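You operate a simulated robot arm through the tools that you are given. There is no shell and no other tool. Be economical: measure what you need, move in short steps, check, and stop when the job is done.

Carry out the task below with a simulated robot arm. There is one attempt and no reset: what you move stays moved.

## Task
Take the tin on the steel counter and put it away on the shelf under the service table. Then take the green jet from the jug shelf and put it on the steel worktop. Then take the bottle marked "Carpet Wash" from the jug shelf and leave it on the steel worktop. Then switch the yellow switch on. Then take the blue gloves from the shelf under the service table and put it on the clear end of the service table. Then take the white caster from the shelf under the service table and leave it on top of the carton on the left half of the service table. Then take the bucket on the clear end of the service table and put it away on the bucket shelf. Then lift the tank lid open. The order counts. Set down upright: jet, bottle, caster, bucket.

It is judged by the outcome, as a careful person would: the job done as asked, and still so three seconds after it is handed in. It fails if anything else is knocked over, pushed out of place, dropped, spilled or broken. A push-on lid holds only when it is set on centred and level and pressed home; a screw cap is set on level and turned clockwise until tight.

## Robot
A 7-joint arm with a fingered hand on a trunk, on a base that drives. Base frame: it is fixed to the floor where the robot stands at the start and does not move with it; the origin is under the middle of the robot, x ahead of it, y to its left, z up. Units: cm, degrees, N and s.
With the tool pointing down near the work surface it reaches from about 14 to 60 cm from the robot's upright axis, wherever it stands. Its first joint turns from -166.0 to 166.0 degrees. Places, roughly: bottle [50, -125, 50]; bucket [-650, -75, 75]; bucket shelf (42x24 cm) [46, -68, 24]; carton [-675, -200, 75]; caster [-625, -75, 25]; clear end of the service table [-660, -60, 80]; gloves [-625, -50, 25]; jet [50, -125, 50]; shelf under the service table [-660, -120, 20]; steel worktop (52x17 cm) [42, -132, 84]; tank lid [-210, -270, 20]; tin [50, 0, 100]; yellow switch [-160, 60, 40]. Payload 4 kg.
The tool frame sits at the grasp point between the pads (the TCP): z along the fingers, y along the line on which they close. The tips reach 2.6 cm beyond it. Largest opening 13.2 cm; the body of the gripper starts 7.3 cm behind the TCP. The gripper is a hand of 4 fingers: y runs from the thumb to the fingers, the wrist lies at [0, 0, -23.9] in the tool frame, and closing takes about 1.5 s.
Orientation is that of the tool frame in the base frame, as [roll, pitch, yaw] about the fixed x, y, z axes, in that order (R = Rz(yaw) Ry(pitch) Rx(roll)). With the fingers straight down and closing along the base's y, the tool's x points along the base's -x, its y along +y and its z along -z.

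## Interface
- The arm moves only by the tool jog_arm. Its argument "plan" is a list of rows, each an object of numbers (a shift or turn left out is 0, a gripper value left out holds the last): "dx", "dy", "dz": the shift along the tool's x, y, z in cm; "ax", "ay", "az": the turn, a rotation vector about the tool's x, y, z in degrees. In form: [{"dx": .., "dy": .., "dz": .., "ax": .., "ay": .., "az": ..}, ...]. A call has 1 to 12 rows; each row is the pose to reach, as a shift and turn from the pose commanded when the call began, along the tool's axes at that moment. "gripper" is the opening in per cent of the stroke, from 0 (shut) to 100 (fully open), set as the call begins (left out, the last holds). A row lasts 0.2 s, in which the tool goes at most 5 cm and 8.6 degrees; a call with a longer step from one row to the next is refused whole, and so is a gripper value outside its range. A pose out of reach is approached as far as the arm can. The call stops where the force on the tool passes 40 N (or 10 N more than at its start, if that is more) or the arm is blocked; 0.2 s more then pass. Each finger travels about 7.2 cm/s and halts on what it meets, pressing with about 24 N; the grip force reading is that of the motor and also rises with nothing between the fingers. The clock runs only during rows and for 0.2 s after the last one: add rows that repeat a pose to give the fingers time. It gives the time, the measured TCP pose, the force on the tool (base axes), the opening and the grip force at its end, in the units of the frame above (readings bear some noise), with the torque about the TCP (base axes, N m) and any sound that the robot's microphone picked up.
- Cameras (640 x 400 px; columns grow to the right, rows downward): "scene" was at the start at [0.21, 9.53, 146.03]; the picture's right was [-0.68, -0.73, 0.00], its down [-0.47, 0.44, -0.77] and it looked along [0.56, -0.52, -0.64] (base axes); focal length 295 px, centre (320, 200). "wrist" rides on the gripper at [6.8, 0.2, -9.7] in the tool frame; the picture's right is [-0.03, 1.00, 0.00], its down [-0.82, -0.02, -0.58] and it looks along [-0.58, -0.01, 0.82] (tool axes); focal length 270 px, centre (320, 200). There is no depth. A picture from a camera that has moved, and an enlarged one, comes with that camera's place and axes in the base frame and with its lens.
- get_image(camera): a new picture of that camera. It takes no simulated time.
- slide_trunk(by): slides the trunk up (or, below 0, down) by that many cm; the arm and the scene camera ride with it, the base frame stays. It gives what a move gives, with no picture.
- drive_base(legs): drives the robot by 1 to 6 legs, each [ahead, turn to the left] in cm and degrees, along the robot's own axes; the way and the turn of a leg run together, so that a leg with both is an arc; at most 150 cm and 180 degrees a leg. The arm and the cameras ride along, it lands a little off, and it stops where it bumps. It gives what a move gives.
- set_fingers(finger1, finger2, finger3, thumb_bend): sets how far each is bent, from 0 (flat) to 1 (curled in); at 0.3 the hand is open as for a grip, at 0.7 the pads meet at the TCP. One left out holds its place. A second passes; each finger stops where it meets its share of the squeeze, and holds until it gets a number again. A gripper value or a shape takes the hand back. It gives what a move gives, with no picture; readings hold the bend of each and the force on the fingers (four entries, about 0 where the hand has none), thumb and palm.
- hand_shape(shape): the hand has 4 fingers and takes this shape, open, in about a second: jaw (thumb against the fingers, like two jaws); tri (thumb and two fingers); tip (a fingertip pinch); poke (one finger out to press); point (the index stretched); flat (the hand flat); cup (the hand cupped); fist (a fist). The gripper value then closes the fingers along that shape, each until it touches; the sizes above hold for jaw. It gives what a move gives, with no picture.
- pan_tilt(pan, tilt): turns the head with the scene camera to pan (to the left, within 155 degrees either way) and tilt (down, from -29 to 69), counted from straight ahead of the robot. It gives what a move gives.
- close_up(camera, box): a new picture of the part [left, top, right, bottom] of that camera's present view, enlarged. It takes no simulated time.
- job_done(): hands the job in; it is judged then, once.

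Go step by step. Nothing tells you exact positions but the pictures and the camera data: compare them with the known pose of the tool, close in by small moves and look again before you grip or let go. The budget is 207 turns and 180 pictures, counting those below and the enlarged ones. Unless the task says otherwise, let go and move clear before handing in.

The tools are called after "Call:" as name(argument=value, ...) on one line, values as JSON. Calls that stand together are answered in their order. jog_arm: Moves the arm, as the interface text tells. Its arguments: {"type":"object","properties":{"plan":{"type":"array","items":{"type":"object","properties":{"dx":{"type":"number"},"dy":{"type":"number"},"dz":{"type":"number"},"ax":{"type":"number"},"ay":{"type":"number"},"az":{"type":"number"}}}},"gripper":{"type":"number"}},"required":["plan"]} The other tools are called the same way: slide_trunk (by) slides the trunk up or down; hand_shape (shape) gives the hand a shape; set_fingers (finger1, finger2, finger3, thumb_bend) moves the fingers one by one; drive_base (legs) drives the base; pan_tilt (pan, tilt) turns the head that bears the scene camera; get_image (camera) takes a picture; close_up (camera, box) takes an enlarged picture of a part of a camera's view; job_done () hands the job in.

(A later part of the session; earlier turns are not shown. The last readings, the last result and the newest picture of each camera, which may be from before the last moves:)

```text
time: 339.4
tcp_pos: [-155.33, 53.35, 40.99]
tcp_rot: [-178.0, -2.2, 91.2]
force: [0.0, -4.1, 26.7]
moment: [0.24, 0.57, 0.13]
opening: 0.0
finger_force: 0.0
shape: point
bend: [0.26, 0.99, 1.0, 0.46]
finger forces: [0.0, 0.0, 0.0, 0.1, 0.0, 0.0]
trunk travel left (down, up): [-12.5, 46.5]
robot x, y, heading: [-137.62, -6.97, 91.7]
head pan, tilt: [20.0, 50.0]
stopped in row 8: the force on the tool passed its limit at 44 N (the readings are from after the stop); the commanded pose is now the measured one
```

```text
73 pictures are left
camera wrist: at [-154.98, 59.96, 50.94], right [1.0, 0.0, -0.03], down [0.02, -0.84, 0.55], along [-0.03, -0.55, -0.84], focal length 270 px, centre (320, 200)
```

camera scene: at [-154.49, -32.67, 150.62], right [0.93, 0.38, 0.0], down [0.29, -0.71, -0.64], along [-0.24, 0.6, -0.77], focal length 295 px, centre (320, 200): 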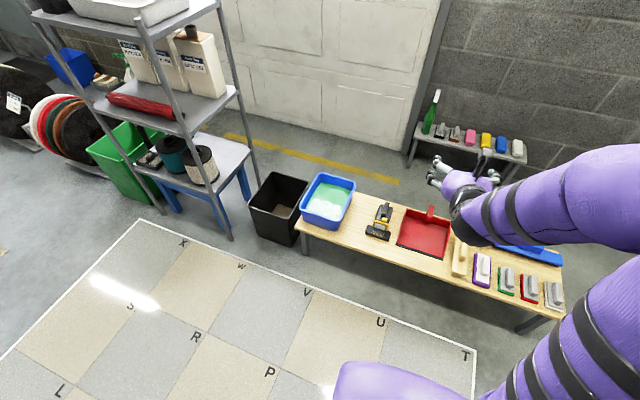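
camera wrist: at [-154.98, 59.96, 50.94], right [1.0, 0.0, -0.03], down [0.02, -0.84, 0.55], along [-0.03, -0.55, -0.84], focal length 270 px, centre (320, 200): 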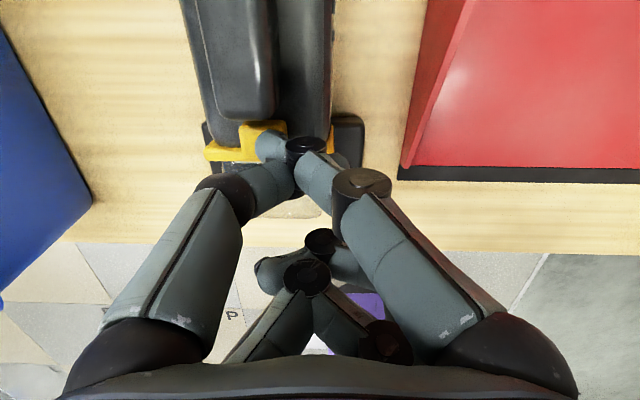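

Call:
jog_arm(plan=[{"dz": -3}, {"dz": -7}, {"dz": -10, "dy": 4}, {"dz": -12, "dy": 8}, {"dz": -12, "dy": 12}, {"dz": -12, "dy": 14}])

Call:
pan_tilt(pan=8, tilt=52)

Call:
get_image(camera="scene")

```text
time: 340.8
tcp_pos: [-141.06, 53.53, 52.41]
tcp_rot: [-178.3, -1.9, 91.2]
force: [0.1, 0.1, 1.1]
moment: [-0.02, -0.04, 0.0]
opening: 0.0
finger_force: 0.1
shape: point
bend: [0.11, 0.99, 1.0, 0.46]
finger forces: [0.0, 0.0, 0.1, 0.1, 0.0, 0.1]
trunk travel left (down, up): [-12.5, 46.5]
robot x, y, heading: [-137.23, -6.93, 92.3]
head pan, tilt: [20.0, 50.0]
```

```text
time: 341.5
tcp_pos: [-140.97, 53.52, 52.36]
tcp_rot: [-178.3, -1.9, 91.1]
force: [0.4, 0.2, -0.4]
moment: [0.0, 0.02, -0.02]
opening: 0.0
finger_force: 0.0
shape: point
bend: [0.12, 0.99, 1.0, 0.45]
finger forces: [0.1, 0.1, 0.0, 0.0, 0.2, 0.0]
trunk travel left (down, up): [-12.5, 46.5]
robot x, y, heading: [-137.17, -6.62, 92.2]
head pan, tilt: [8.0, 52.0]
```

```text
72 pictures are left
camera scene: at [-153.86, -5.87, 114.35], right [0.98, 0.17, 0.0], down [0.14, -0.78, -0.62], along [-0.11, 0.61, -0.79], focal length 295 px, centre (320, 200)
```

scene: 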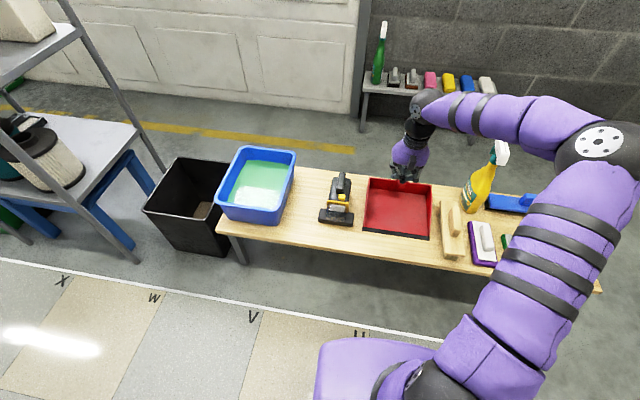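

Call:
close_up(camera="scene", box=[312, 165, 362, 230])

```text
6.15 times, centred on (337, 198) of scene
camera zoom: at [-153.86, -5.87, 114.35], right [0.98, 0.17, 0.0], down [0.14, -0.78, -0.62], along [-0.11, 0.61, -0.79], focal length 1817 px, centre (215, 215)
```

zoom: 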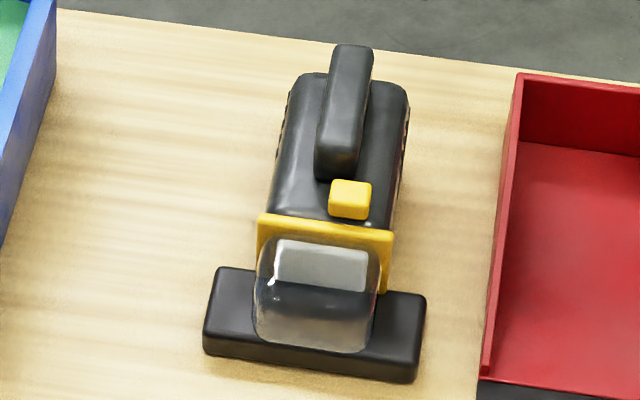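

Pressing straight down shows no change, and no click. It may be a slide switch; I'll press lightly on top and drag it toward the nozzle.

Call:
jog_arm(plan=[{"dy": -4.7, "dx": 0.3}, {"dy": -9.3, "dx": 0.3}, {"dy": -13.7, "dx": 0.3, "dz": 2}, {"dy": -13.7, "dx": 0.3, "dz": 6}, {"dy": -13.7, "dx": 0.3, "dz": 9.5}, {"dy": -13.7, "dx": 0.3, "dz": 11.3}, {"dy": -13.7, "dx": 0.3, "dz": 11.6}, {"dy": -13.7, "dx": -0.5, "dz": 11.6}, {"dy": -13.7, "dx": -1.2, "dz": 11.6}, {"dy": -13.7, "dx": -1.9, "dz": 11.6}, {"dy": -13.7, "dx": -2.6, "dz": 11.6}])

Call:
get_image(camera="wrist")

```text
time: 343.9
tcp_pos: [-154.98, 50.68, 40.79]
tcp_rot: [-178.4, -1.7, 91.2]
force: [-0.1, -0.2, -0.6]
moment: [0.02, -0.01, 0.03]
opening: 0.0
finger_force: 0.0
shape: point
bend: [0.12, 0.99, 1.0, 0.46]
finger forces: [0.0, 0.0, 0.1, 0.0, 0.1, 0.0]
trunk travel left (down, up): [-12.5, 46.5]
robot x, y, heading: [-137.67, -6.87, 91.8]
head pan, tilt: [8.0, 52.0]
```

```text
70 pictures are left
camera wrist: at [-154.53, 57.27, 50.66], right [1.0, 0.0, -0.03], down [0.01, -0.83, 0.55], along [-0.03, -0.55, -0.83], focal length 270 px, centre (320, 200)
```

wrist: 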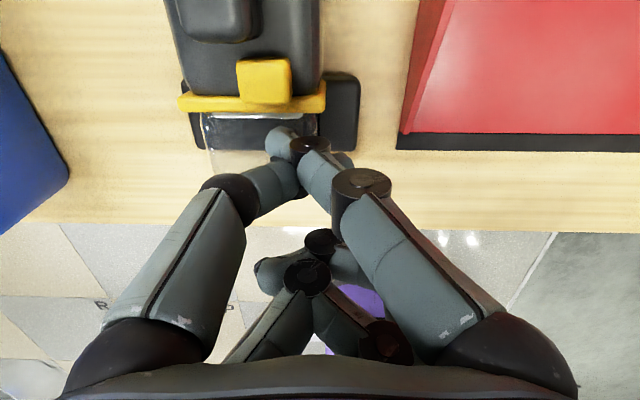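

The finger slid off the front without moving the key. The key is off-centre to the right, hinting at a sideways slide; I'll put the fingertip to its right and push left gently.

Call:
jog_arm(plan=[{"dz": -3}, {"dz": -3, "dx": 1.2, "dy": 1.5}, {"dz": -3, "dx": 2.4, "dy": 3}, {"dz": -1, "dx": 2.4, "dy": 3}, {"dz": 0, "dx": 2.4, "dy": 3}, {"dx": 2.4, "dy": 2.2}, {"dx": 2.4, "dy": 1.4}, {"dx": 2.4, "dy": 0.6}, {"dx": 2.4, "dy": -0.2}, {"dx": 2.4, "dy": -0.8}])

Call:
get_image(camera="wrist")

```text
time: 346.1
tcp_pos: [-155.79, 53.11, 41.09]
tcp_rot: [-178.3, -1.8, 91.2]
force: [-0.1, 1.0, -0.6]
moment: [-0.02, 0.04, -0.02]
opening: 0.03
finger_force: 0.1
shape: point
bend: [0.11, 0.99, 1.0, 0.46]
finger forces: [0.0, 0.0, 0.1, 0.0, 0.0, 0.0]
trunk travel left (down, up): [-12.5, 46.5]
robot x, y, heading: [-137.59, -6.65, 92.0]
head pan, tilt: [8.0, 52.0]
heard: click
```

```text
69 pictures are left
camera wrist: at [-155.34, 59.75, 50.96], right [1.0, 0.0, -0.03], down [0.01, -0.83, 0.55], along [-0.03, -0.55, -0.83], focal length 270 px, centre (320, 200)
```

wrist: 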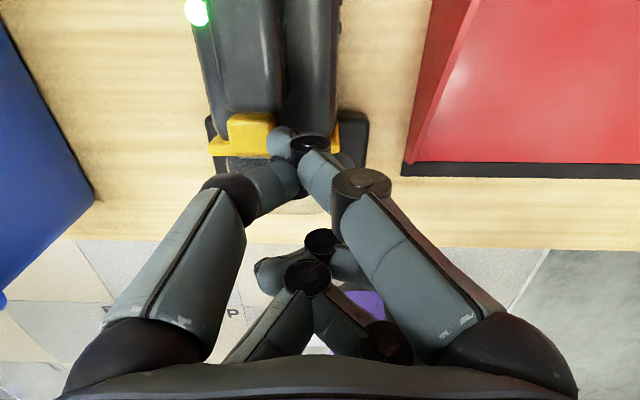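

A click and a green light: the switch is on. Lifting away, resetting the hand, and heading back to the service table.

Call:
jog_arm(plan=[{"dz": -3, "dy": 1}, {"dz": -7, "dy": 1}, {"dz": -11}, {"dz": -15}, {"dz": -19}, {"dz": -22}, {"dz": -22}])

Call:
hand_shape(shape="jaw")

Call:
slide_trunk(by=30)

Call:
drive_base(legs=[[-50, 0], [-58, 0]])

Call:
drive_base(legs=[[0, 89]])

```text
time: 347.7
tcp_pos: [-154.73, 52.72, 62.96]
tcp_rot: [-178.4, -1.8, 91.1]
force: [-0.5, -0.5, -0.1]
moment: [-0.01, 0.02, 0.0]
opening: 0.0
finger_force: 0.0
shape: point
bend: [0.12, 0.99, 1.0, 0.46]
finger forces: [0.0, 0.0, 0.0, 0.0, 0.0, 0.0]
trunk travel left (down, up): [-12.5, 46.5]
robot x, y, heading: [-137.5, -6.86, 92.0]
head pan, tilt: [8.0, 52.0]
```

```text
time: 348.6
tcp_pos: [-154.73, 52.64, 62.92]
tcp_rot: [-178.5, -1.7, 91.2]
force: [0.2, -0.5, -0.1]
moment: [-0.04, 0.01, 0.0]
opening: 13.18
finger_force: 0.0
shape: jaw
bend: [0.3, 0.3, 0.3, 0.3]
finger forces: [0.0, 0.0, 0.0, 0.1, 0.0, 0.0]
trunk travel left (down, up): [-12.5, 46.5]
robot x, y, heading: [-137.31, -7.19, 92.1]
head pan, tilt: [8.0, 52.0]
```

```text
time: 351.6
tcp_pos: [-154.76, 52.72, 92.97]
tcp_rot: [-178.2, -1.8, 91.2]
force: [-0.6, -0.1, 0.0]
moment: [-0.01, -0.01, 0.01]
opening: 13.16
finger_force: 0.0
shape: jaw
bend: [0.3, 0.3, 0.3, 0.3]
finger forces: [0.0, 0.0, 0.0, 0.0, 0.0, 0.0]
trunk travel left (down, up): [-42.5, 16.5]
robot x, y, heading: [-137.16, -6.58, 91.9]
head pan, tilt: [8.0, 52.0]
```

```text
time: 357.4
tcp_pos: [-150.62, -54.4, 92.99]
tcp_rot: [-178.4, -1.9, 91.3]
force: [-1.0, -0.2, -0.4]
moment: [0.01, -0.02, 0.01]
opening: 13.21
finger_force: 0.1
shape: jaw
bend: [0.3, 0.3, 0.3, 0.3]
finger forces: [0.1, 0.0, 0.0, 0.0, 0.1, 0.0]
trunk travel left (down, up): [-42.5, 16.5]
robot x, y, heading: [-133.26, -114.04, 92.1]
head pan, tilt: [8.0, 52.0]
```

```text
time: 361.9
tcp_pos: [-193.33, -129.26, 92.88]
tcp_rot: [-178.5, -1.8, 179.5]
force: [0.0, -0.9, 0.2]
moment: [0.02, -0.03, -0.02]
opening: 13.21
finger_force: 0.1
shape: jaw
bend: [0.3, 0.3, 0.3, 0.3]
finger forces: [0.1, 0.1, 0.1, 0.0, 0.0, 0.0]
trunk travel left (down, up): [-42.5, 16.5]
robot x, y, heading: [-133.45, -113.79, -179.9]
head pan, tilt: [8.0, 52.0]
```

Call:
jog_arm(plan=[{"dx": -4.5}, {"dx": -9}, {"dx": -13.5}, {"dx": -18}, {"dx": -22}, {"dx": -22}])

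Call:
drive_base(legs=[[0, 3], [140, 0]])

Call:
drive_base(legs=[[145, 0]])

```text
time: 363.4
tcp_pos: [-171.31, -129.47, 92.35]
tcp_rot: [-178.5, -1.8, 179.4]
force: [0.1, 0.1, 0.5]
moment: [-0.01, 0.02, 0.02]
opening: 13.2
finger_force: 0.0
shape: jaw
bend: [0.3, 0.3, 0.3, 0.3]
finger forces: [0.0, 0.0, 0.0, 0.1, 0.0, 0.0]
trunk travel left (down, up): [-42.5, 16.5]
robot x, y, heading: [-133.1, -113.36, -179.7]
head pan, tilt: [8.0, 52.0]
```

```text
time: 370.8
tcp_pos: [-312.33, -138.53, 92.47]
tcp_rot: [-178.3, -1.7, -178.1]
force: [-0.5, -1.3, 0.6]
moment: [0.03, -0.01, -0.01]
opening: 13.17
finger_force: 0.0
shape: jaw
bend: [0.3, 0.3, 0.3, 0.3]
finger forces: [0.0, 0.0, 0.0, 0.0, 0.0, 0.0]
trunk travel left (down, up): [-42.5, 16.5]
robot x, y, heading: [-274.94, -120.95, -177.3]
head pan, tilt: [8.0, 52.0]
```

```text
time: 378.1
tcp_pos: [-458.14, -149.28, 92.28]
tcp_rot: [-178.4, -1.8, -176.2]
force: [-0.3, 0.8, 0.2]
moment: [0.01, -0.04, -0.01]
opening: 13.19
finger_force: 0.1
shape: jaw
bend: [0.3, 0.3, 0.3, 0.3]
finger forces: [0.1, 0.0, 0.0, 0.1, 0.0, 0.1]
trunk travel left (down, up): [-42.5, 16.5]
robot x, y, heading: [-421.24, -130.55, -175.2]
head pan, tilt: [8.0, 52.0]
```

Call:
drive_base(legs=[[137, 0]])

Call:
drive_base(legs=[[0, -96.5]])

Call:
drive_base(legs=[[84, 0]])

Call:
drive_base(legs=[[0, 92]])

Call:
slide_trunk(by=-40)

Call:
pan_tilt(pan=-15, tilt=35)

Call:
get_image(camera="scene")

```text
time: 385.0
tcp_pos: [-595.51, -163.15, 92.36]
tcp_rot: [-178.4, -1.8, -174.8]
force: [-1.5, -0.5, 0.5]
moment: [-0.03, 0.0, 0.03]
opening: 13.21
finger_force: 0.1
shape: jaw
bend: [0.3, 0.3, 0.3, 0.3]
finger forces: [0.0, 0.0, 0.0, 0.0, 0.0, 0.0]
trunk travel left (down, up): [-42.5, 16.5]
robot x, y, heading: [-559.07, -143.43, -173.7]
head pan, tilt: [8.0, 52.0]
```

```text
time: 389.9
tcp_pos: [-574.66, -105.36, 92.41]
tcp_rot: [-178.4, -1.8, 89.2]
force: [1.1, 0.7, -0.3]
moment: [0.04, -0.05, 0.02]
opening: 13.21
finger_force: 0.1
shape: jaw
bend: [0.3, 0.3, 0.3, 0.3]
finger forces: [0.0, 0.0, 0.1, 0.0, 0.0, 0.1]
trunk travel left (down, up): [-42.5, 16.5]
robot x, y, heading: [-559.01, -143.52, 89.9]
head pan, tilt: [8.0, 52.0]
```

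```text
time: 394.4
tcp_pos: [-573.34, -21.75, 92.31]
tcp_rot: [-178.5, -1.8, 88.2]
force: [-0.6, 0.0, -0.2]
moment: [-0.01, -0.04, -0.01]
opening: 13.16
finger_force: 0.0
shape: jaw
bend: [0.3, 0.3, 0.3, 0.3]
finger forces: [0.1, 0.0, 0.1, 0.1, 0.0, 0.0]
trunk travel left (down, up): [-42.5, 16.5]
robot x, y, heading: [-558.59, -60.22, 89.3]
head pan, tilt: [8.0, 52.0]
```

```text
time: 399.1
tcp_pos: [-596.65, -75.31, 92.27]
tcp_rot: [-178.5, -1.8, 179.0]
force: [-0.5, 0.5, 0.2]
moment: [0.0, 0.03, 0.01]
opening: 13.19
finger_force: 0.0
shape: jaw
bend: [0.3, 0.3, 0.3, 0.3]
finger forces: [0.0, 0.0, 0.0, 0.0, 0.1, 0.0]
trunk travel left (down, up): [-42.5, 16.5]
robot x, y, heading: [-558.54, -60.42, 180.0]
head pan, tilt: [8.0, 52.0]
```

```text
time: 402.9
tcp_pos: [-596.67, -75.49, 52.4]
tcp_rot: [-178.4, -1.8, 179.0]
force: [-0.4, -0.1, 0.0]
moment: [-0.03, 0.0, 0.04]
opening: 13.2
finger_force: 0.1
shape: jaw
bend: [0.3, 0.3, 0.3, 0.3]
finger forces: [0.0, 0.1, 0.0, 0.0, 0.1, 0.1]
trunk travel left (down, up): [-2.5, 56.5]
robot x, y, heading: [-558.15, -60.32, 180.0]
head pan, tilt: [8.0, 52.0]
```

```text
time: 403.8
tcp_pos: [-596.74, -75.45, 52.44]
tcp_rot: [-178.5, -1.8, 179.0]
force: [0.1, -0.6, -0.3]
moment: [-0.01, 0.0, 0.01]
opening: 13.18
finger_force: 0.1
shape: jaw
bend: [0.3, 0.3, 0.3, 0.3]
finger forces: [0.1, 0.0, 0.1, 0.1, 0.0, 0.0]
trunk travel left (down, up): [-2.5, 56.5]
robot x, y, heading: [-558.0, -59.67, 179.9]
head pan, tilt: [-15.0, 35.0]
```

```text
68 pictures are left
camera scene: at [-561.03, -73.08, 106.79], right [0.26, 0.97, 0.0], down [0.55, -0.15, -0.82], along [-0.79, 0.21, -0.57], focal length 295 px, centre (320, 200)
```

scene: 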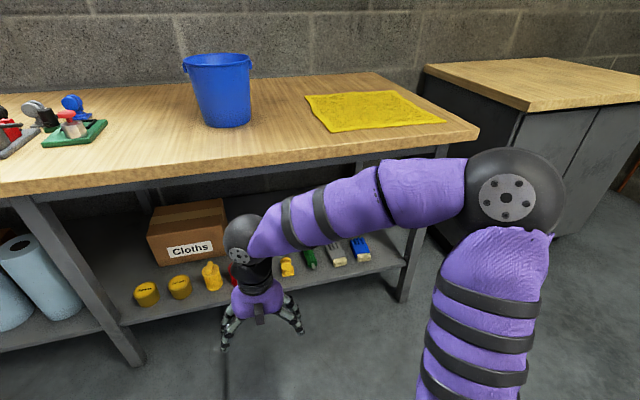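

Both tins stand on the shelf; the blue gloves are at about (-636.5,-37). Moving the hand in front of them.

Call:
jog_arm(plan=[{"dx": 1.9, "dy": 3.5, "dz": 1.6, "ay": 1.2}, {"dx": 3.9, "dy": 7, "dz": 3.3, "ay": 2.4}, {"dx": 5.8, "dy": 10.5, "dz": 4.9, "ay": 3.6}, {"dx": 7.7, "dy": 14, "dz": 6.5, "ay": 4.8}, {"dx": 9.7, "dy": 17.5, "dz": 8.2, "ay": 6}, {"dx": 11.6, "dy": 21, "dz": 9.8, "ay": 7.2}, {"dx": 13.6, "dy": 24.5, "dz": 11.5, "ay": 8.4}, {"dx": 15.5, "dy": 28, "dz": 13, "ay": 9.6}, {"dx": 17.4, "dy": 31.5, "dz": 14.7, "ay": 10.8}, {"dx": 19.4, "dy": 35, "dz": 16.4, "ay": 12}, {"dx": 21.3, "dy": 38.5, "dz": 18, "ay": 13.2}, {"dx": 21.3, "dy": 38.5, "dz": 18, "ay": 13.2}], gripper=85)

Call:
get_image(camera="wrist")

Call:
get_image(camera="scene")

```text
time: 406.4
tcp_pos: [-617.91, -37.26, 34.07]
tcp_rot: [-178.3, -15.0, 178.7]
force: [-0.5, -0.1, -0.2]
moment: [0.0, 0.0, 0.03]
opening: 11.25
finger_force: 0.0
shape: jaw
bend: [0.54, 0.54, 0.54, 0.38]
finger forces: [0.1, 0.0, 0.1, 0.0, 0.0, 0.0]
trunk travel left (down, up): [-2.5, 56.5]
robot x, y, heading: [-558.65, -60.2, 179.9]
head pan, tilt: [-15.0, 35.0]
```

```text
67 pictures are left
camera wrist: at [-621.9, -36.7, 45.11], right [0.04, 1.0, -0.03], down [0.94, -0.03, 0.35], along [0.34, -0.05, -0.94], focal length 270 px, centre (320, 200)
```

wrist: 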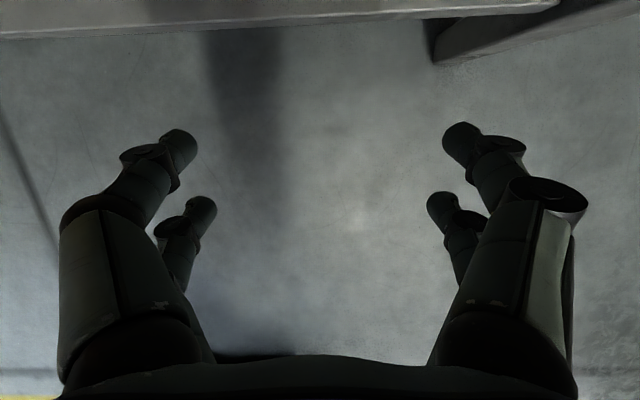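

```text
66 pictures are left
camera scene: at [-561.04, -73.06, 106.79], right [0.26, 0.97, 0.0], down [0.55, -0.15, -0.82], along [-0.79, 0.21, -0.57], focal length 295 px, centre (320, 200)
```

scene: 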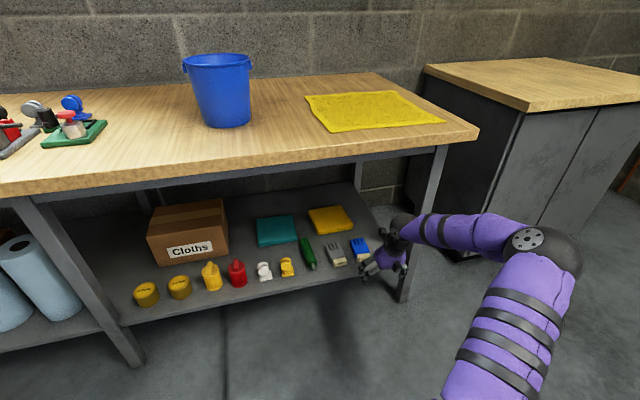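

Call:
drive_base(legs=[[16, 0]])

Call:
get_image(camera="wrist")

```text
time: 407.8
tcp_pos: [-634.25, -37.64, 34.02]
tcp_rot: [-178.3, -15.0, 178.8]
force: [-0.2, 0.0, 0.8]
moment: [0.01, 0.01, 0.0]
opening: 11.25
finger_force: 0.1
shape: jaw
bend: [0.54, 0.54, 0.54, 0.38]
finger forces: [0.0, 0.0, 0.0, 0.1, 0.0, 0.0]
trunk travel left (down, up): [-2.5, 56.5]
robot x, y, heading: [-575.01, -60.1, -180.0]
head pan, tilt: [-15.0, 35.0]
```

```text
65 pictures are left
camera wrist: at [-638.36, -37.0, 45.12], right [0.04, 1.0, -0.03], down [0.94, -0.02, 0.35], along [0.35, -0.05, -0.94], focal length 270 px, centre (320, 200)
```

wrist: 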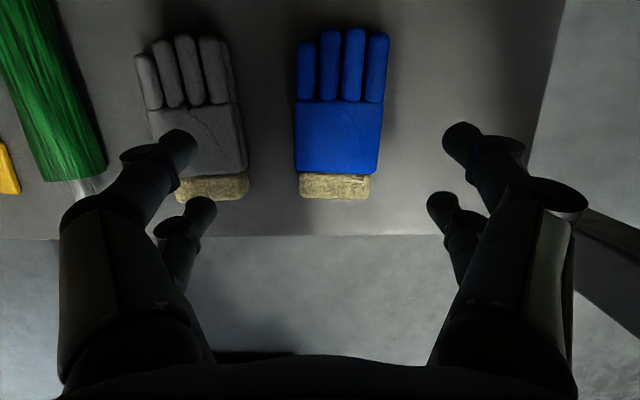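

Blue glove: centre (-637,-36.4), ~7 cm wide, flat. Lowering over its palm.

Call:
jog_arm(plan=[{"dy": 0.7}, {"dy": 1.3}, {"dy": 1.3, "dz": 2.5}, {"dy": 1.3, "dz": 5}, {"dy": 1.3, "dz": 6.6}, {"dy": 1.3, "dz": 6.6}], gripper=74)

Call:
get_image(camera="wrist")

```text
time: 409.2
tcp_pos: [-635.95, -36.63, 27.43]
tcp_rot: [-178.3, -15.0, 178.9]
force: [0.5, -0.5, 0.1]
moment: [-0.01, -0.02, -0.02]
opening: 9.75
finger_force: 0.0
shape: jaw
bend: [0.64, 0.64, 0.65, 0.52]
finger forces: [0.0, 0.0, 0.5, 0.1, 0.0, 0.1]
trunk travel left (down, up): [-2.5, 56.5]
robot x, y, heading: [-575.02, -60.64, -179.8]
head pan, tilt: [-15.0, 35.0]
```

```text
64 pictures are left
camera wrist: at [-639.99, -36.05, 38.53], right [0.04, 1.0, -0.03], down [0.94, -0.02, 0.35], along [0.35, -0.05, -0.94], focal length 270 px, centre (320, 200)
```

wrist: 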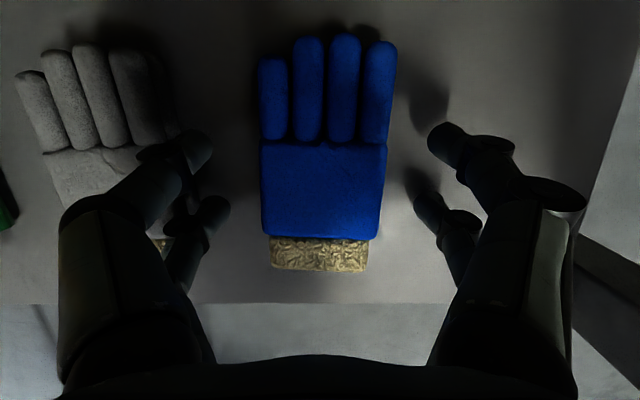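

Call:
jog_arm(plan=[{"dz": 0}, {"dz": 0}, {"dz": 0}, {"dz": 0}, {"dz": 0}, {"dz": 0}, {"dz": 0}, {"dz": 0}], gripper=0)

Call:
jog_arm(plan=[{"dx": 0.3, "dz": -1}, {"dx": 0.7, "dz": -2.5}, {"dx": 1.6, "dz": -6}, {"dx": 2.4, "dz": -9}, {"dx": 2.4, "dz": -9}])

Call:
get_image(camera="wrist")

```text
time: 411.0
tcp_pos: [-635.89, -36.65, 27.41]
tcp_rot: [-178.3, -15.0, 178.9]
force: [-0.6, -0.5, 0.5]
moment: [0.0, -0.05, 0.02]
opening: 5.22
finger_force: 24.0
shape: jaw
bend: [0.73, 0.73, 0.73, 0.7]
finger forces: [21.6, 21.8, 21.4, 0.0, 21.9, 0.0]
trunk travel left (down, up): [-2.5, 56.5]
robot x, y, heading: [-574.74, -60.3, -179.9]
head pan, tilt: [-15.0, 35.0]
```

```text
time: 412.2
tcp_pos: [-636.18, -36.07, 36.62]
tcp_rot: [-178.3, -15.0, 178.9]
force: [0.1, -0.3, -0.7]
moment: [0.02, -0.01, -0.01]
opening: 5.25
finger_force: 23.6
shape: jaw
bend: [0.73, 0.73, 0.73, 0.7]
finger forces: [21.6, 21.8, 21.6, 0.0, 22.0, 0.0]
trunk travel left (down, up): [-2.5, 56.5]
robot x, y, heading: [-574.97, -60.2, -180.1]
head pan, tilt: [-15.0, 35.0]
```

```text
63 pictures are left
camera wrist: at [-640.18, -35.6, 47.77], right [0.04, 1.0, -0.04], down [0.94, -0.02, 0.35], along [0.35, -0.05, -0.94], focal length 270 px, centre (320, 200)
```

wrist: 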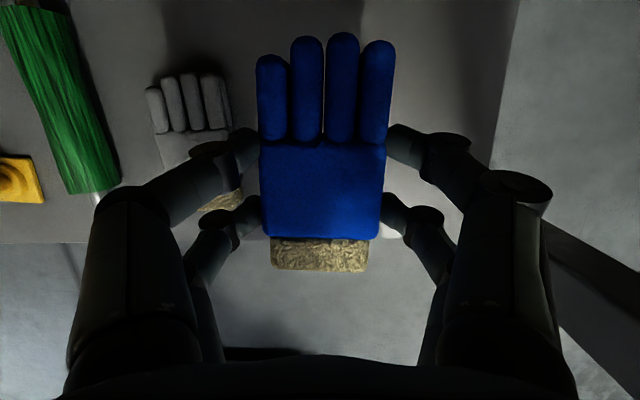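

Gloves are gripped firmly. Backing out, raising, moving to y≈-58 between bucket and yellow cloth.

Call:
drive_base(legs=[[-24, 0]])

Call:
slide_trunk(by=40)

Call:
slide_trunk(by=14)

Call:
jog_arm(plan=[{"dy": -4.4}, {"dy": -8.8}, {"dy": -13.2}, {"dy": -17.6}, {"dy": -22}, {"dy": -22}])

Call:
drive_base(legs=[[24, 0]])

Call:
get_image(camera="wrist")

```text
time: 413.9
tcp_pos: [-612.4, -36.12, 36.7]
tcp_rot: [-178.3, -15.0, 179.0]
force: [-0.4, -0.2, -1.2]
moment: [-0.01, -0.03, 0.0]
opening: 5.26
finger_force: 24.0
shape: jaw
bend: [0.73, 0.73, 0.73, 0.7]
finger forces: [21.5, 21.8, 21.5, 0.1, 22.0, 0.0]
trunk travel left (down, up): [-2.5, 56.5]
robot x, y, heading: [-551.17, -59.89, -179.9]
head pan, tilt: [-15.0, 35.0]
```

```text
time: 417.8
tcp_pos: [-612.32, -36.17, 76.68]
tcp_rot: [-178.2, -15.0, 178.9]
force: [-0.5, -0.3, -1.0]
moment: [-0.01, -0.01, -0.02]
opening: 5.25
finger_force: 24.2
shape: jaw
bend: [0.73, 0.73, 0.73, 0.7]
finger forces: [21.5, 22.0, 21.4, 0.0, 21.9, 0.1]
trunk travel left (down, up): [-42.5, 16.5]
robot x, y, heading: [-551.17, -60.1, -180.1]
head pan, tilt: [-15.0, 35.0]
```

```text
time: 419.4
tcp_pos: [-612.52, -36.18, 90.67]
tcp_rot: [-178.3, -15.1, 179.1]
force: [0.3, 0.3, -1.6]
moment: [-0.01, -0.04, -0.01]
opening: 5.24
finger_force: 23.7
shape: jaw
bend: [0.73, 0.73, 0.73, 0.7]
finger forces: [21.6, 22.0, 21.7, 0.1, 22.0, 0.1]
trunk travel left (down, up): [-56.5, 2.5]
robot x, y, heading: [-550.97, -59.69, -179.5]
head pan, tilt: [-15.0, 35.0]
```

```text
time: 420.9
tcp_pos: [-612.48, -58.19, 91.24]
tcp_rot: [-178.4, -15.0, 178.9]
force: [0.0, -1.3, -1.8]
moment: [0.02, -0.03, -0.01]
opening: 5.22
finger_force: 24.1
shape: jaw
bend: [0.73, 0.73, 0.73, 0.7]
finger forces: [21.8, 22.0, 21.8, 0.0, 22.2, 0.1]
trunk travel left (down, up): [-56.5, 2.5]
robot x, y, heading: [-551.05, -60.34, -180.0]
head pan, tilt: [-15.0, 35.0]
```

```text
time: 422.6
tcp_pos: [-637.2, -57.62, 91.12]
tcp_rot: [-178.3, -15.1, 178.5]
force: [-0.1, -0.3, -0.9]
moment: [-0.02, -0.01, 0.01]
opening: 5.22
finger_force: 24.5
shape: jaw
bend: [0.73, 0.73, 0.73, 0.7]
finger forces: [21.8, 22.2, 21.7, 0.1, 22.2, 0.0]
trunk travel left (down, up): [-56.5, 2.5]
robot x, y, heading: [-575.66, -59.9, 179.7]
head pan, tilt: [-15.0, 35.0]
```

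```text
62 pictures are left
camera wrist: at [-641.16, -57.07, 102.2], right [0.04, 1.0, -0.03], down [0.94, -0.03, 0.35], along [0.35, -0.05, -0.94], focal length 270 px, centre (320, 200)
```

wrist: 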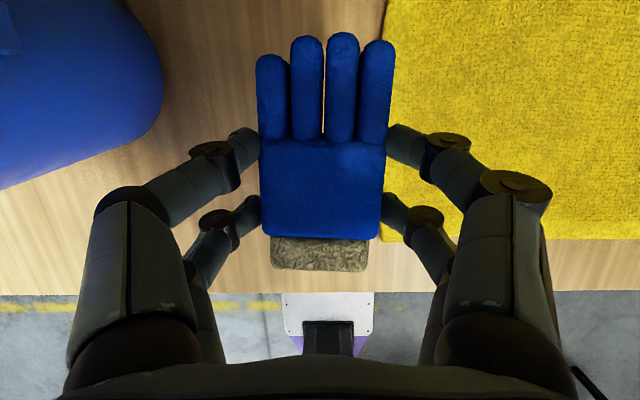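

Call:
jog_arm(plan=[{"dx": 1, "dy": -1.3, "dz": 3}, {"dx": 0, "dy": -1.3, "dz": 6.5}, {"dx": -0.4, "dy": -1.3, "dz": 9}, {"dx": -0.6, "dy": -1.3, "dz": 9.7}, {"dx": -0.7, "dy": -1.3, "dz": 10.2}, {"dx": -0.85, "dy": -1.3, "dz": 10.7}, {"dx": -1, "dy": -1.3, "dz": 11.2}, {"dx": -1.1, "dy": -1.3, "dz": 11.7}, {"dx": -1.2, "dy": -1.3, "dz": 12.2}])

Call:
get_image(camera="wrist")

```text
time: 424.1
tcp_pos: [-639.52, -59.29, 81.24]
tcp_rot: [-178.3, -15.8, 178.6]
force: [6.5, 2.0, 24.9]
moment: [0.07, 0.02, -0.02]
opening: 5.3
finger_force: 23.7
shape: jaw
bend: [0.74, 0.74, 0.74, 0.7]
finger forces: [25.8, 26.6, 25.2, 0.0, 25.4, 0.0]
trunk travel left (down, up): [-56.5, 2.5]
robot x, y, heading: [-575.37, -60.22, 179.9]
head pan, tilt: [-15.0, 35.0]
stopped in row 7: the force on the tool passed its limit at 44 N (the readings are from after the stop); the commanded pose is now the measured one
```

```text
61 pictures are left
camera wrist: at [-643.39, -58.74, 92.4], right [0.04, 1.0, -0.03], down [0.94, -0.03, 0.33], along [0.33, -0.05, -0.94], focal length 270 px, centre (320, 200)
```

wrist: 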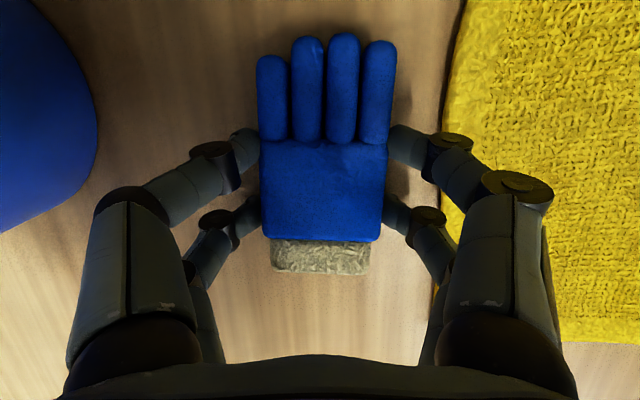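

Call:
jog_arm(plan=[{"dx": 0.1, "dz": -0.4}, {"dx": 0.1, "dz": -0.4}, {"dx": 0.1, "dz": -0.4}, {"dx": 0.1, "dz": -0.4}, {"dx": 0.1, "dz": -0.4}], gripper=60)

Call:
jog_arm(plan=[{"dz": -2}, {"dz": -5}, {"dz": -9}, {"dz": -13}, {"dz": -13}])

Call:
get_image(camera="wrist")

```text
time: 425.3
tcp_pos: [-639.46, -59.25, 81.33]
tcp_rot: [-178.3, -15.4, 178.6]
force: [0.6, -1.6, 3.0]
moment: [0.09, -0.07, 0.01]
opening: 7.74
finger_force: 0.1
shape: jaw
bend: [0.71, 0.72, 0.71, 0.7]
finger forces: [0.1, 2.9, 0.0, 0.0, 0.0, 0.1]
trunk travel left (down, up): [-56.5, 2.5]
robot x, y, heading: [-575.69, -60.27, 179.8]
head pan, tilt: [-15.0, 35.0]
```

```text
time: 426.5
tcp_pos: [-635.91, -58.81, 93.79]
tcp_rot: [-178.4, -15.4, 178.5]
force: [0.3, -0.4, 0.4]
moment: [0.0, -0.02, -0.02]
opening: 7.88
finger_force: 0.1
shape: jaw
bend: [0.71, 0.71, 0.71, 0.7]
finger forces: [0.0, 0.0, 0.1, 0.0, 0.0, 0.0]
trunk travel left (down, up): [-56.5, 2.5]
robot x, y, heading: [-575.57, -59.92, 179.8]
head pan, tilt: [-15.0, 35.0]
```

```text
60 pictures are left
camera wrist: at [-639.89, -58.22, 104.86], right [0.04, 1.0, -0.03], down [0.94, -0.03, 0.34], along [0.34, -0.05, -0.94], focal length 270 px, centre (320, 200)
```

wrist: 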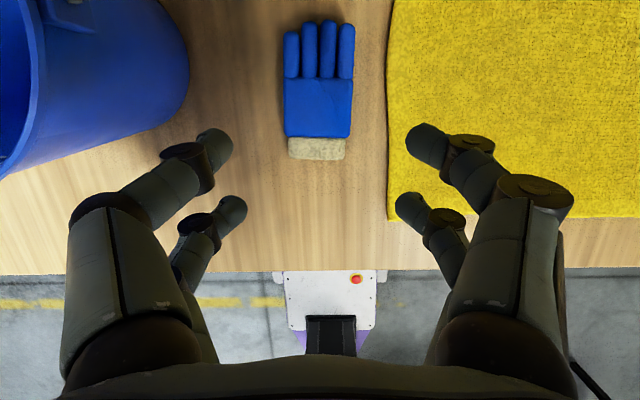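

Gloves lie on the clear end. Next the white caster at about (-636,-74): backing out and lowering with the hand tilted to 60°.

Call:
drive_base(legs=[[-27, 0]])

Call:
slide_trunk(by=-40)

Call:
slide_trunk(by=-14)

Call:
jog_arm(plan=[{"dy": -3, "ay": 7.5}, {"dy": -6, "ay": 15}, {"dy": -9, "ay": 22.5}, {"dy": -12, "ay": 30}, {"dy": -15, "ay": 37.5}, {"dy": -15.3, "ay": 45}, {"dy": -15.3, "ay": 45}], gripper=50)

Call:
get_image(camera="wrist")

```text
time: 428.5
tcp_pos: [-610.51, -58.71, 93.85]
tcp_rot: [-178.5, -15.5, 178.4]
force: [-0.4, -0.3, 0.0]
moment: [-0.03, 0.01, -0.02]
opening: 7.86
finger_force: 0.0
shape: jaw
bend: [0.71, 0.71, 0.71, 0.7]
finger forces: [0.0, 0.0, 0.0, 0.0, 0.1, 0.0]
trunk travel left (down, up): [-56.5, 2.5]
robot x, y, heading: [-550.12, -60.56, 179.3]
head pan, tilt: [-15.0, 35.0]
stopped in leg 1: the robot was blocked; the commanded pose is now the measured one
```

```text
time: 432.3
tcp_pos: [-610.43, -58.7, 53.99]
tcp_rot: [-178.4, -15.5, 178.3]
force: [-0.2, 0.1, -0.6]
moment: [0.0, -0.02, -0.02]
opening: 7.87
finger_force: 0.0
shape: jaw
bend: [0.71, 0.71, 0.71, 0.7]
finger forces: [0.0, 0.0, 0.0, 0.0, 0.0, 0.0]
trunk travel left (down, up): [-16.5, 42.5]
robot x, y, heading: [-550.02, -59.84, 179.7]
head pan, tilt: [-15.0, 35.0]
```

```text
time: 434.0
tcp_pos: [-610.4, -58.66, 39.76]
tcp_rot: [-178.4, -15.5, 178.4]
force: [-0.5, -0.4, 0.0]
moment: [-0.03, 0.03, -0.02]
opening: 7.9
finger_force: 0.0
shape: jaw
bend: [0.71, 0.71, 0.71, 0.7]
finger forces: [0.0, 0.1, 0.0, 0.0, 0.0, 0.0]
trunk travel left (down, up): [-2.5, 56.5]
robot x, y, heading: [-549.94, -60.1, 179.6]
head pan, tilt: [-15.0, 35.0]
```

```text
time: 435.6
tcp_pos: [-610.7, -73.95, 40.08]
tcp_rot: [-176.8, -60.5, 176.0]
force: [0.2, -0.2, 0.1]
moment: [-0.03, 0.04, 0.01]
opening: 6.65
finger_force: 0.0
shape: jaw
bend: [0.73, 0.73, 0.73, 0.7]
finger forces: [0.0, 0.0, 0.1, 0.0, 0.0, 0.0]
trunk travel left (down, up): [-2.5, 56.5]
robot x, y, heading: [-550.18, -60.22, 179.3]
head pan, tilt: [-15.0, 35.0]
```

```text
59 pictures are left
camera wrist: at [-605.6, -73.5, 50.82], right [0.03, 1.0, -0.05], down [0.9, -0.05, -0.43], along [-0.43, -0.03, -0.9], focal length 270 px, centre (320, 200)
```

wrist: 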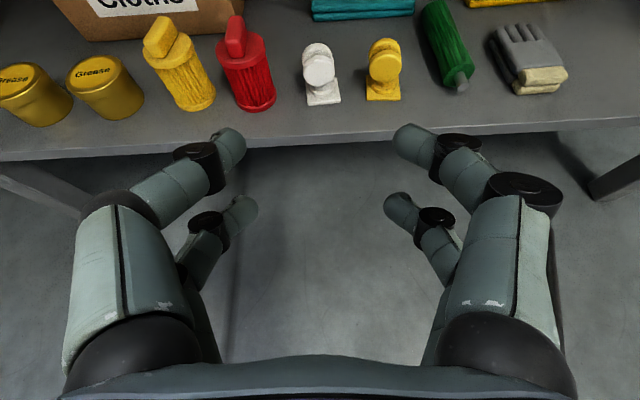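

Call:
close_up(camera="wrist", box=[270, 20, 430, 120])

```text
4.00 times, centred on (350, 70) of wrist
camera zoom: at [-605.6, -73.5, 50.82], right [0.03, 1.0, -0.05], down [0.9, -0.05, -0.43], along [-0.43, -0.03, -0.9], focal length 1081 px, centre (200, 720)
```

zoom: 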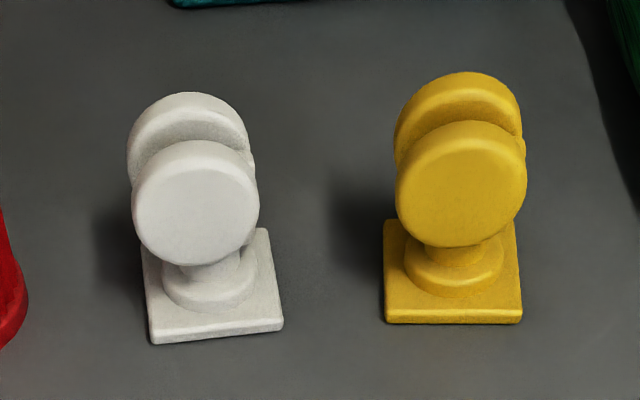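

The caster: square plate, twin wheels (~4 cm) centred at about (-634,-73.6,29). Advancing to grip across the wheels.

Call:
jog_arm(plan=[{"dx": 0.9, "dy": 0.1, "dz": 4}, {"dx": 1.76, "dy": 0.2, "dz": 8}, {"dx": 1.76, "dy": 0.2, "dz": 12}, {"dx": 1.76, "dy": 0.2, "dz": 16}, {"dx": 1.76, "dy": 0.2, "dz": 19}, {"dx": 1.76, "dy": 0.2, "dz": 21.5}, {"dx": 1.76, "dy": 0.2, "dz": 23.5}, {"dx": 1.76, "dy": 0.2, "dz": 23.5}])

Call:
get_image(camera="wrist")

```text
time: 437.4
tcp_pos: [-632.45, -73.5, 29.98]
tcp_rot: [-176.9, -60.4, 176.0]
force: [-0.5, -0.3, 0.3]
moment: [0.01, -0.03, 0.03]
opening: 6.67
finger_force: 0.1
shape: jaw
bend: [0.73, 0.73, 0.73, 0.7]
finger forces: [0.0, 0.0, 0.0, 0.1, 0.0, 0.1]
trunk travel left (down, up): [-2.5, 56.5]
robot x, y, heading: [-550.2, -60.19, 179.5]
head pan, tilt: [-15.0, 35.0]
```

```text
57 pictures are left
camera wrist: at [-627.28, -73.18, 40.67], right [0.03, 1.0, -0.05], down [0.9, -0.05, -0.42], along [-0.43, -0.03, -0.9], focal length 270 px, centre (320, 200)
```

wrist: 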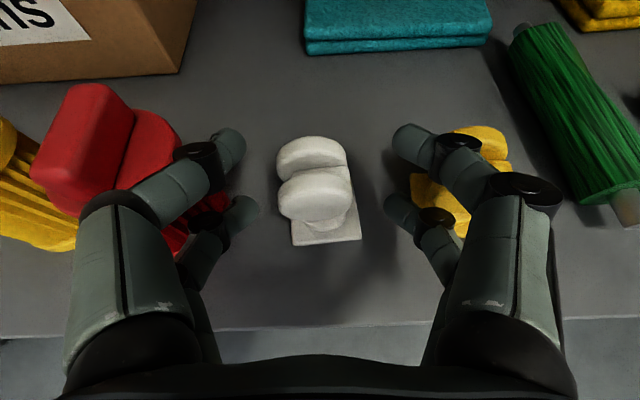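

Call:
jog_arm(plan=[{"dz": 0.7, "dy": -0.3}, {"dz": 0.7, "dy": -0.3}, {"dz": 0.7, "dy": -0.3}, {"dz": 0.7, "dy": -0.3}, {"dz": 0.7, "dy": -0.3}, {"dz": 0.7, "dy": -0.3}, {"dz": 0.7, "dy": -0.3}], gripper=0)

Call:
get_image(camera="wrist")

```text
time: 439.0
tcp_pos: [-633.03, -73.76, 29.97]
tcp_rot: [-176.9, -60.6, 176.0]
force: [-3.3, 2.2, 9.5]
moment: [-0.03, 0.44, -0.08]
opening: 0.95
finger_force: 24.0
shape: jaw
bend: [0.71, 0.73, 0.73, 0.73]
finger forces: [0.0, 22.1, 26.4, 0.1, 0.0, 0.0]
trunk travel left (down, up): [-2.5, 56.5]
robot x, y, heading: [-550.23, -60.15, 179.6]
head pan, tilt: [-15.0, 35.0]
```

```text
56 pictures are left
camera wrist: at [-627.85, -73.48, 40.58], right [0.03, 1.0, -0.05], down [0.9, -0.05, -0.43], along [-0.43, -0.03, -0.9], focal length 270 px, centre (320, 200)
```

wrist: 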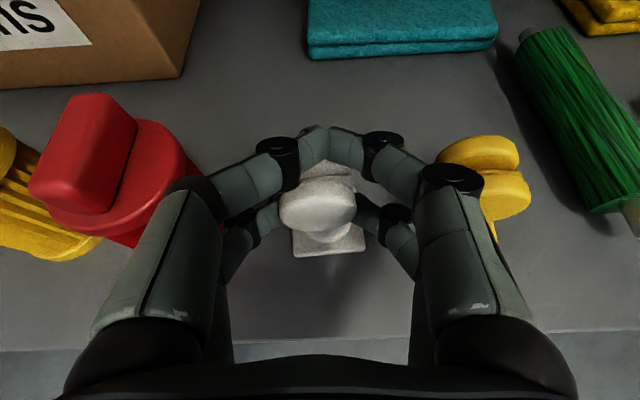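

The lower pair is above the wheel's widest line. Opening, lowering 1.5 cm, and closing again.

Call:
jog_arm(plan=[{"dz": 0}, {"dz": 0}, {"dz": 0}, {"dz": 0}, {"dz": 0}, {"dx": -0.6, "dz": 0.3}, {"dx": -1.31, "dz": 0.6}, {"dx": -1.31, "dz": 0.6}], gripper=50)

Call:
jog_arm(plan=[{"dz": 0}, {"dz": 0}, {"dz": 0}, {"dz": 0}, {"dz": 0}, {"dz": 0}, {"dz": 0}], gripper=0)

Call:
get_image(camera="wrist")

```text
time: 440.8
tcp_pos: [-632.99, -73.93, 28.21]
tcp_rot: [-176.9, -60.5, 176.1]
force: [0.1, -0.6, 0.0]
moment: [0.0, -0.02, 0.02]
opening: 6.56
finger_force: 0.1
shape: jaw
bend: [0.73, 0.73, 0.73, 0.7]
finger forces: [0.0, 0.0, 0.0, 0.0, 0.1, 0.0]
trunk travel left (down, up): [-2.5, 56.5]
robot x, y, heading: [-550.06, -60.41, 179.7]
head pan, tilt: [-15.0, 35.0]
```

```text
time: 442.4
tcp_pos: [-632.79, -73.88, 28.31]
tcp_rot: [-176.9, -60.6, 176.0]
force: [0.0, 0.7, 0.8]
moment: [0.03, -0.01, 0.02]
opening: 2.68
finger_force: 24.0
shape: jaw
bend: [0.73, 0.74, 0.72, 0.7]
finger forces: [21.4, 21.1, 20.3, 0.0, 21.1, 0.0]
trunk travel left (down, up): [-2.5, 56.5]
robot x, y, heading: [-550.3, -60.04, 179.4]
head pan, tilt: [-15.0, 35.0]
```

```text
55 pictures are left
camera wrist: at [-627.7, -73.48, 38.98], right [0.03, 1.0, -0.05], down [0.9, -0.05, -0.42], along [-0.43, -0.03, -0.9], focal length 270 px, centre (320, 200)
```

wrist: 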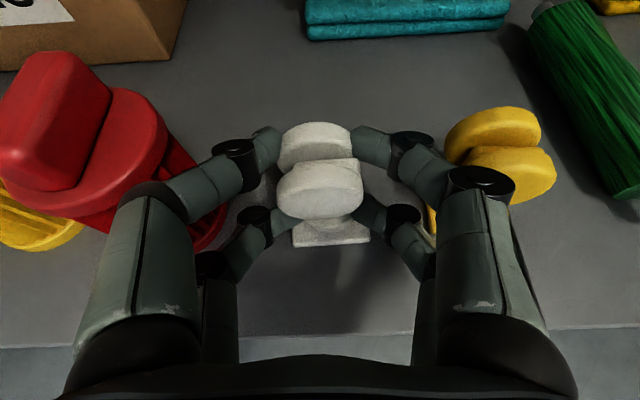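

Four-finger grip (≈21 N each). Lifting, retracting, raising the trunk.

Call:
jog_arm(plan=[{"dx": 1.8, "dz": -1}, {"dx": 4.4, "dz": -2.4}, {"dx": 5.5, "dz": -5.5}, {"dx": 4, "dz": -10}, {"dx": 2, "dz": -14.4}, {"dx": 0, "dz": -18.8}, {"dx": -2.4, "dz": -22.8}, {"dx": -2.4, "dz": -22.8}])

Call:
slide_trunk(by=40)

Call:
slide_trunk(by=14)

Call:
get_image(camera="wrist")

```text
time: 444.2
tcp_pos: [-611.45, -74.23, 37.47]
tcp_rot: [-176.8, -60.4, 176.0]
force: [0.3, 0.5, -0.2]
moment: [0.01, -0.01, -0.03]
opening: 2.68
finger_force: 24.0
shape: jaw
bend: [0.73, 0.73, 0.72, 0.7]
finger forces: [21.3, 20.8, 20.3, 0.1, 21.0, 0.0]
trunk travel left (down, up): [-2.5, 56.5]
robot x, y, heading: [-550.26, -59.64, 179.6]
head pan, tilt: [-15.0, 35.0]
```

```text
time: 448.0
tcp_pos: [-611.58, -74.21, 77.59]
tcp_rot: [-176.9, -60.4, 175.9]
force: [-1.1, 0.1, -1.0]
moment: [-0.01, 0.01, -0.01]
opening: 2.7
finger_force: 24.1
shape: jaw
bend: [0.73, 0.73, 0.72, 0.7]
finger forces: [21.2, 20.9, 20.4, 0.0, 20.9, 0.1]
trunk travel left (down, up): [-42.5, 16.5]
robot x, y, heading: [-550.17, -60.41, 179.6]
head pan, tilt: [-15.0, 35.0]
```

```text
time: 449.7
tcp_pos: [-611.51, -74.27, 91.55]
tcp_rot: [-176.8, -60.4, 175.9]
force: [0.9, 0.2, -1.2]
moment: [0.0, 0.0, -0.03]
opening: 2.69
finger_force: 23.8
shape: jaw
bend: [0.73, 0.73, 0.72, 0.7]
finger forces: [21.3, 20.8, 20.3, 0.0, 21.0, 0.0]
trunk travel left (down, up): [-56.5, 2.5]
robot x, y, heading: [-550.25, -60.38, 179.6]
head pan, tilt: [-15.0, 35.0]
```

```text
54 pictures are left
camera wrist: at [-606.38, -73.85, 102.24], right [0.03, 1.0, -0.05], down [0.9, -0.05, -0.42], along [-0.43, -0.03, -0.9], focal length 270 px, centre (320, 200)
```

wrist: 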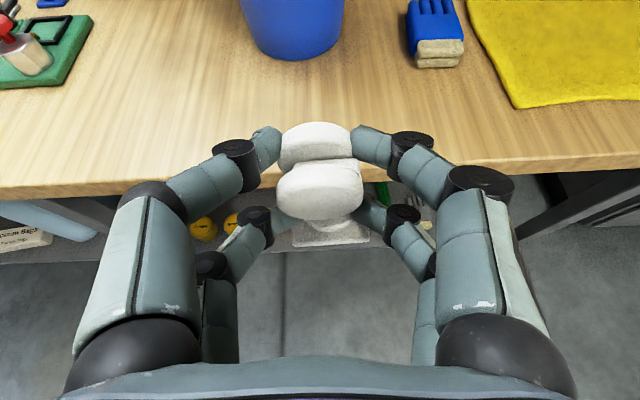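

Call:
drive_base(legs=[[9, 0]])

Call:
drive_base(legs=[[0, 92]])

Call:
drive_base(legs=[[128, 0]])

Call:
drive_base(legs=[[0, -92]])

Call:
pan_tilt(pan=5, tilt=40)

Call:
get_image(camera="scene")

```text
time: 450.8
tcp_pos: [-620.44, -74.11, 91.49]
tcp_rot: [-176.9, -60.5, 176.0]
force: [-0.6, -0.2, -0.8]
moment: [0.0, 0.0, -0.03]
opening: 2.68
finger_force: 24.0
shape: jaw
bend: [0.73, 0.73, 0.72, 0.7]
finger forces: [21.3, 20.8, 20.3, 0.0, 21.0, 0.0]
trunk travel left (down, up): [-56.5, 2.5]
robot x, y, heading: [-558.93, -60.19, 179.6]
head pan, tilt: [-15.0, 35.0]
```

```text
time: 455.5
tcp_pos: [-542.49, -120.95, 91.49]
tcp_rot: [-176.8, -60.4, -91.6]
force: [0.1, -0.4, -0.4]
moment: [0.03, 0.0, 0.03]
opening: 2.69
finger_force: 23.2
shape: jaw
bend: [0.73, 0.73, 0.72, 0.7]
finger forces: [21.2, 20.7, 20.2, 0.1, 21.0, 0.0]
trunk travel left (down, up): [-56.5, 2.5]
robot x, y, heading: [-558.95, -60.09, -87.9]
head pan, tilt: [-15.0, 35.0]
```

```text
time: 462.1
tcp_pos: [-538.34, -252.08, 91.5]
tcp_rot: [-177.0, -60.4, -91.7]
force: [-0.6, -0.2, -0.9]
moment: [0.03, 0.02, -0.01]
opening: 2.68
finger_force: 23.6
shape: jaw
bend: [0.73, 0.73, 0.72, 0.7]
finger forces: [21.4, 20.7, 20.3, 0.1, 20.9, 0.0]
trunk travel left (down, up): [-56.5, 2.5]
robot x, y, heading: [-554.49, -191.28, -88.4]
head pan, tilt: [-15.0, 35.0]
```

```text
time: 466.8
tcp_pos: [-616.04, -205.57, 91.56]
tcp_rot: [-176.9, -60.4, 176.3]
force: [-0.3, 0.3, -0.8]
moment: [-0.02, -0.01, -0.04]
opening: 2.67
finger_force: 24.4
shape: jaw
bend: [0.73, 0.73, 0.72, 0.7]
finger forces: [21.3, 20.5, 20.3, 0.0, 21.0, 0.0]
trunk travel left (down, up): [-56.5, 2.5]
robot x, y, heading: [-554.67, -191.21, 179.9]
head pan, tilt: [-15.0, 35.0]
```

```text
time: 467.7
tcp_pos: [-616.1, -205.63, 91.51]
tcp_rot: [-176.9, -60.3, 176.3]
force: [0.1, -0.1, -1.1]
moment: [0.02, -0.03, 0.01]
opening: 2.68
finger_force: 24.5
shape: jaw
bend: [0.73, 0.73, 0.72, 0.7]
finger forces: [21.3, 20.5, 20.3, 0.1, 20.9, 0.0]
trunk travel left (down, up): [-56.5, 2.5]
robot x, y, heading: [-554.84, -191.01, 179.8]
head pan, tilt: [5.0, 40.0]
```

```text
53 pictures are left
camera scene: at [-557.28, -207.25, 160.03], right [-0.08, 1.0, 0.0], down [0.64, 0.05, -0.77], along [-0.76, -0.06, -0.64], focal length 295 px, centre (320, 200)
```

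scene: 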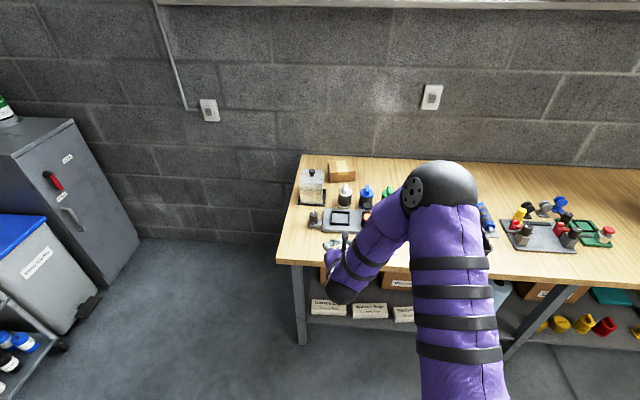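

Call:
close_up(camera="scene", box=[280, 145, 420, 245])

```text
4.00 times, centred on (350, 195) of scene
camera zoom: at [-557.28, -207.25, 160.03], right [-0.08, 1.0, 0.0], down [0.64, 0.05, -0.77], along [-0.76, -0.06, -0.64], focal length 1181 px, centre (200, 220)
```

zoom: 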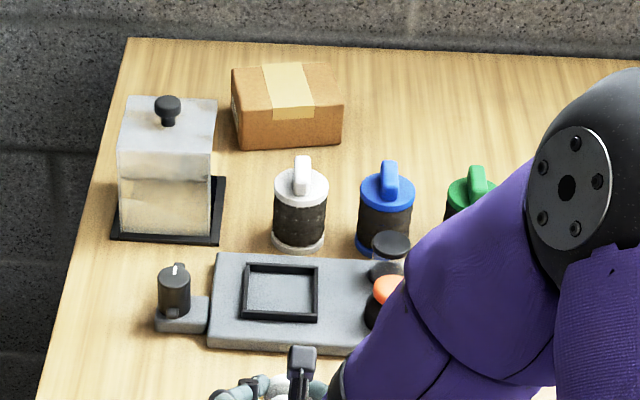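

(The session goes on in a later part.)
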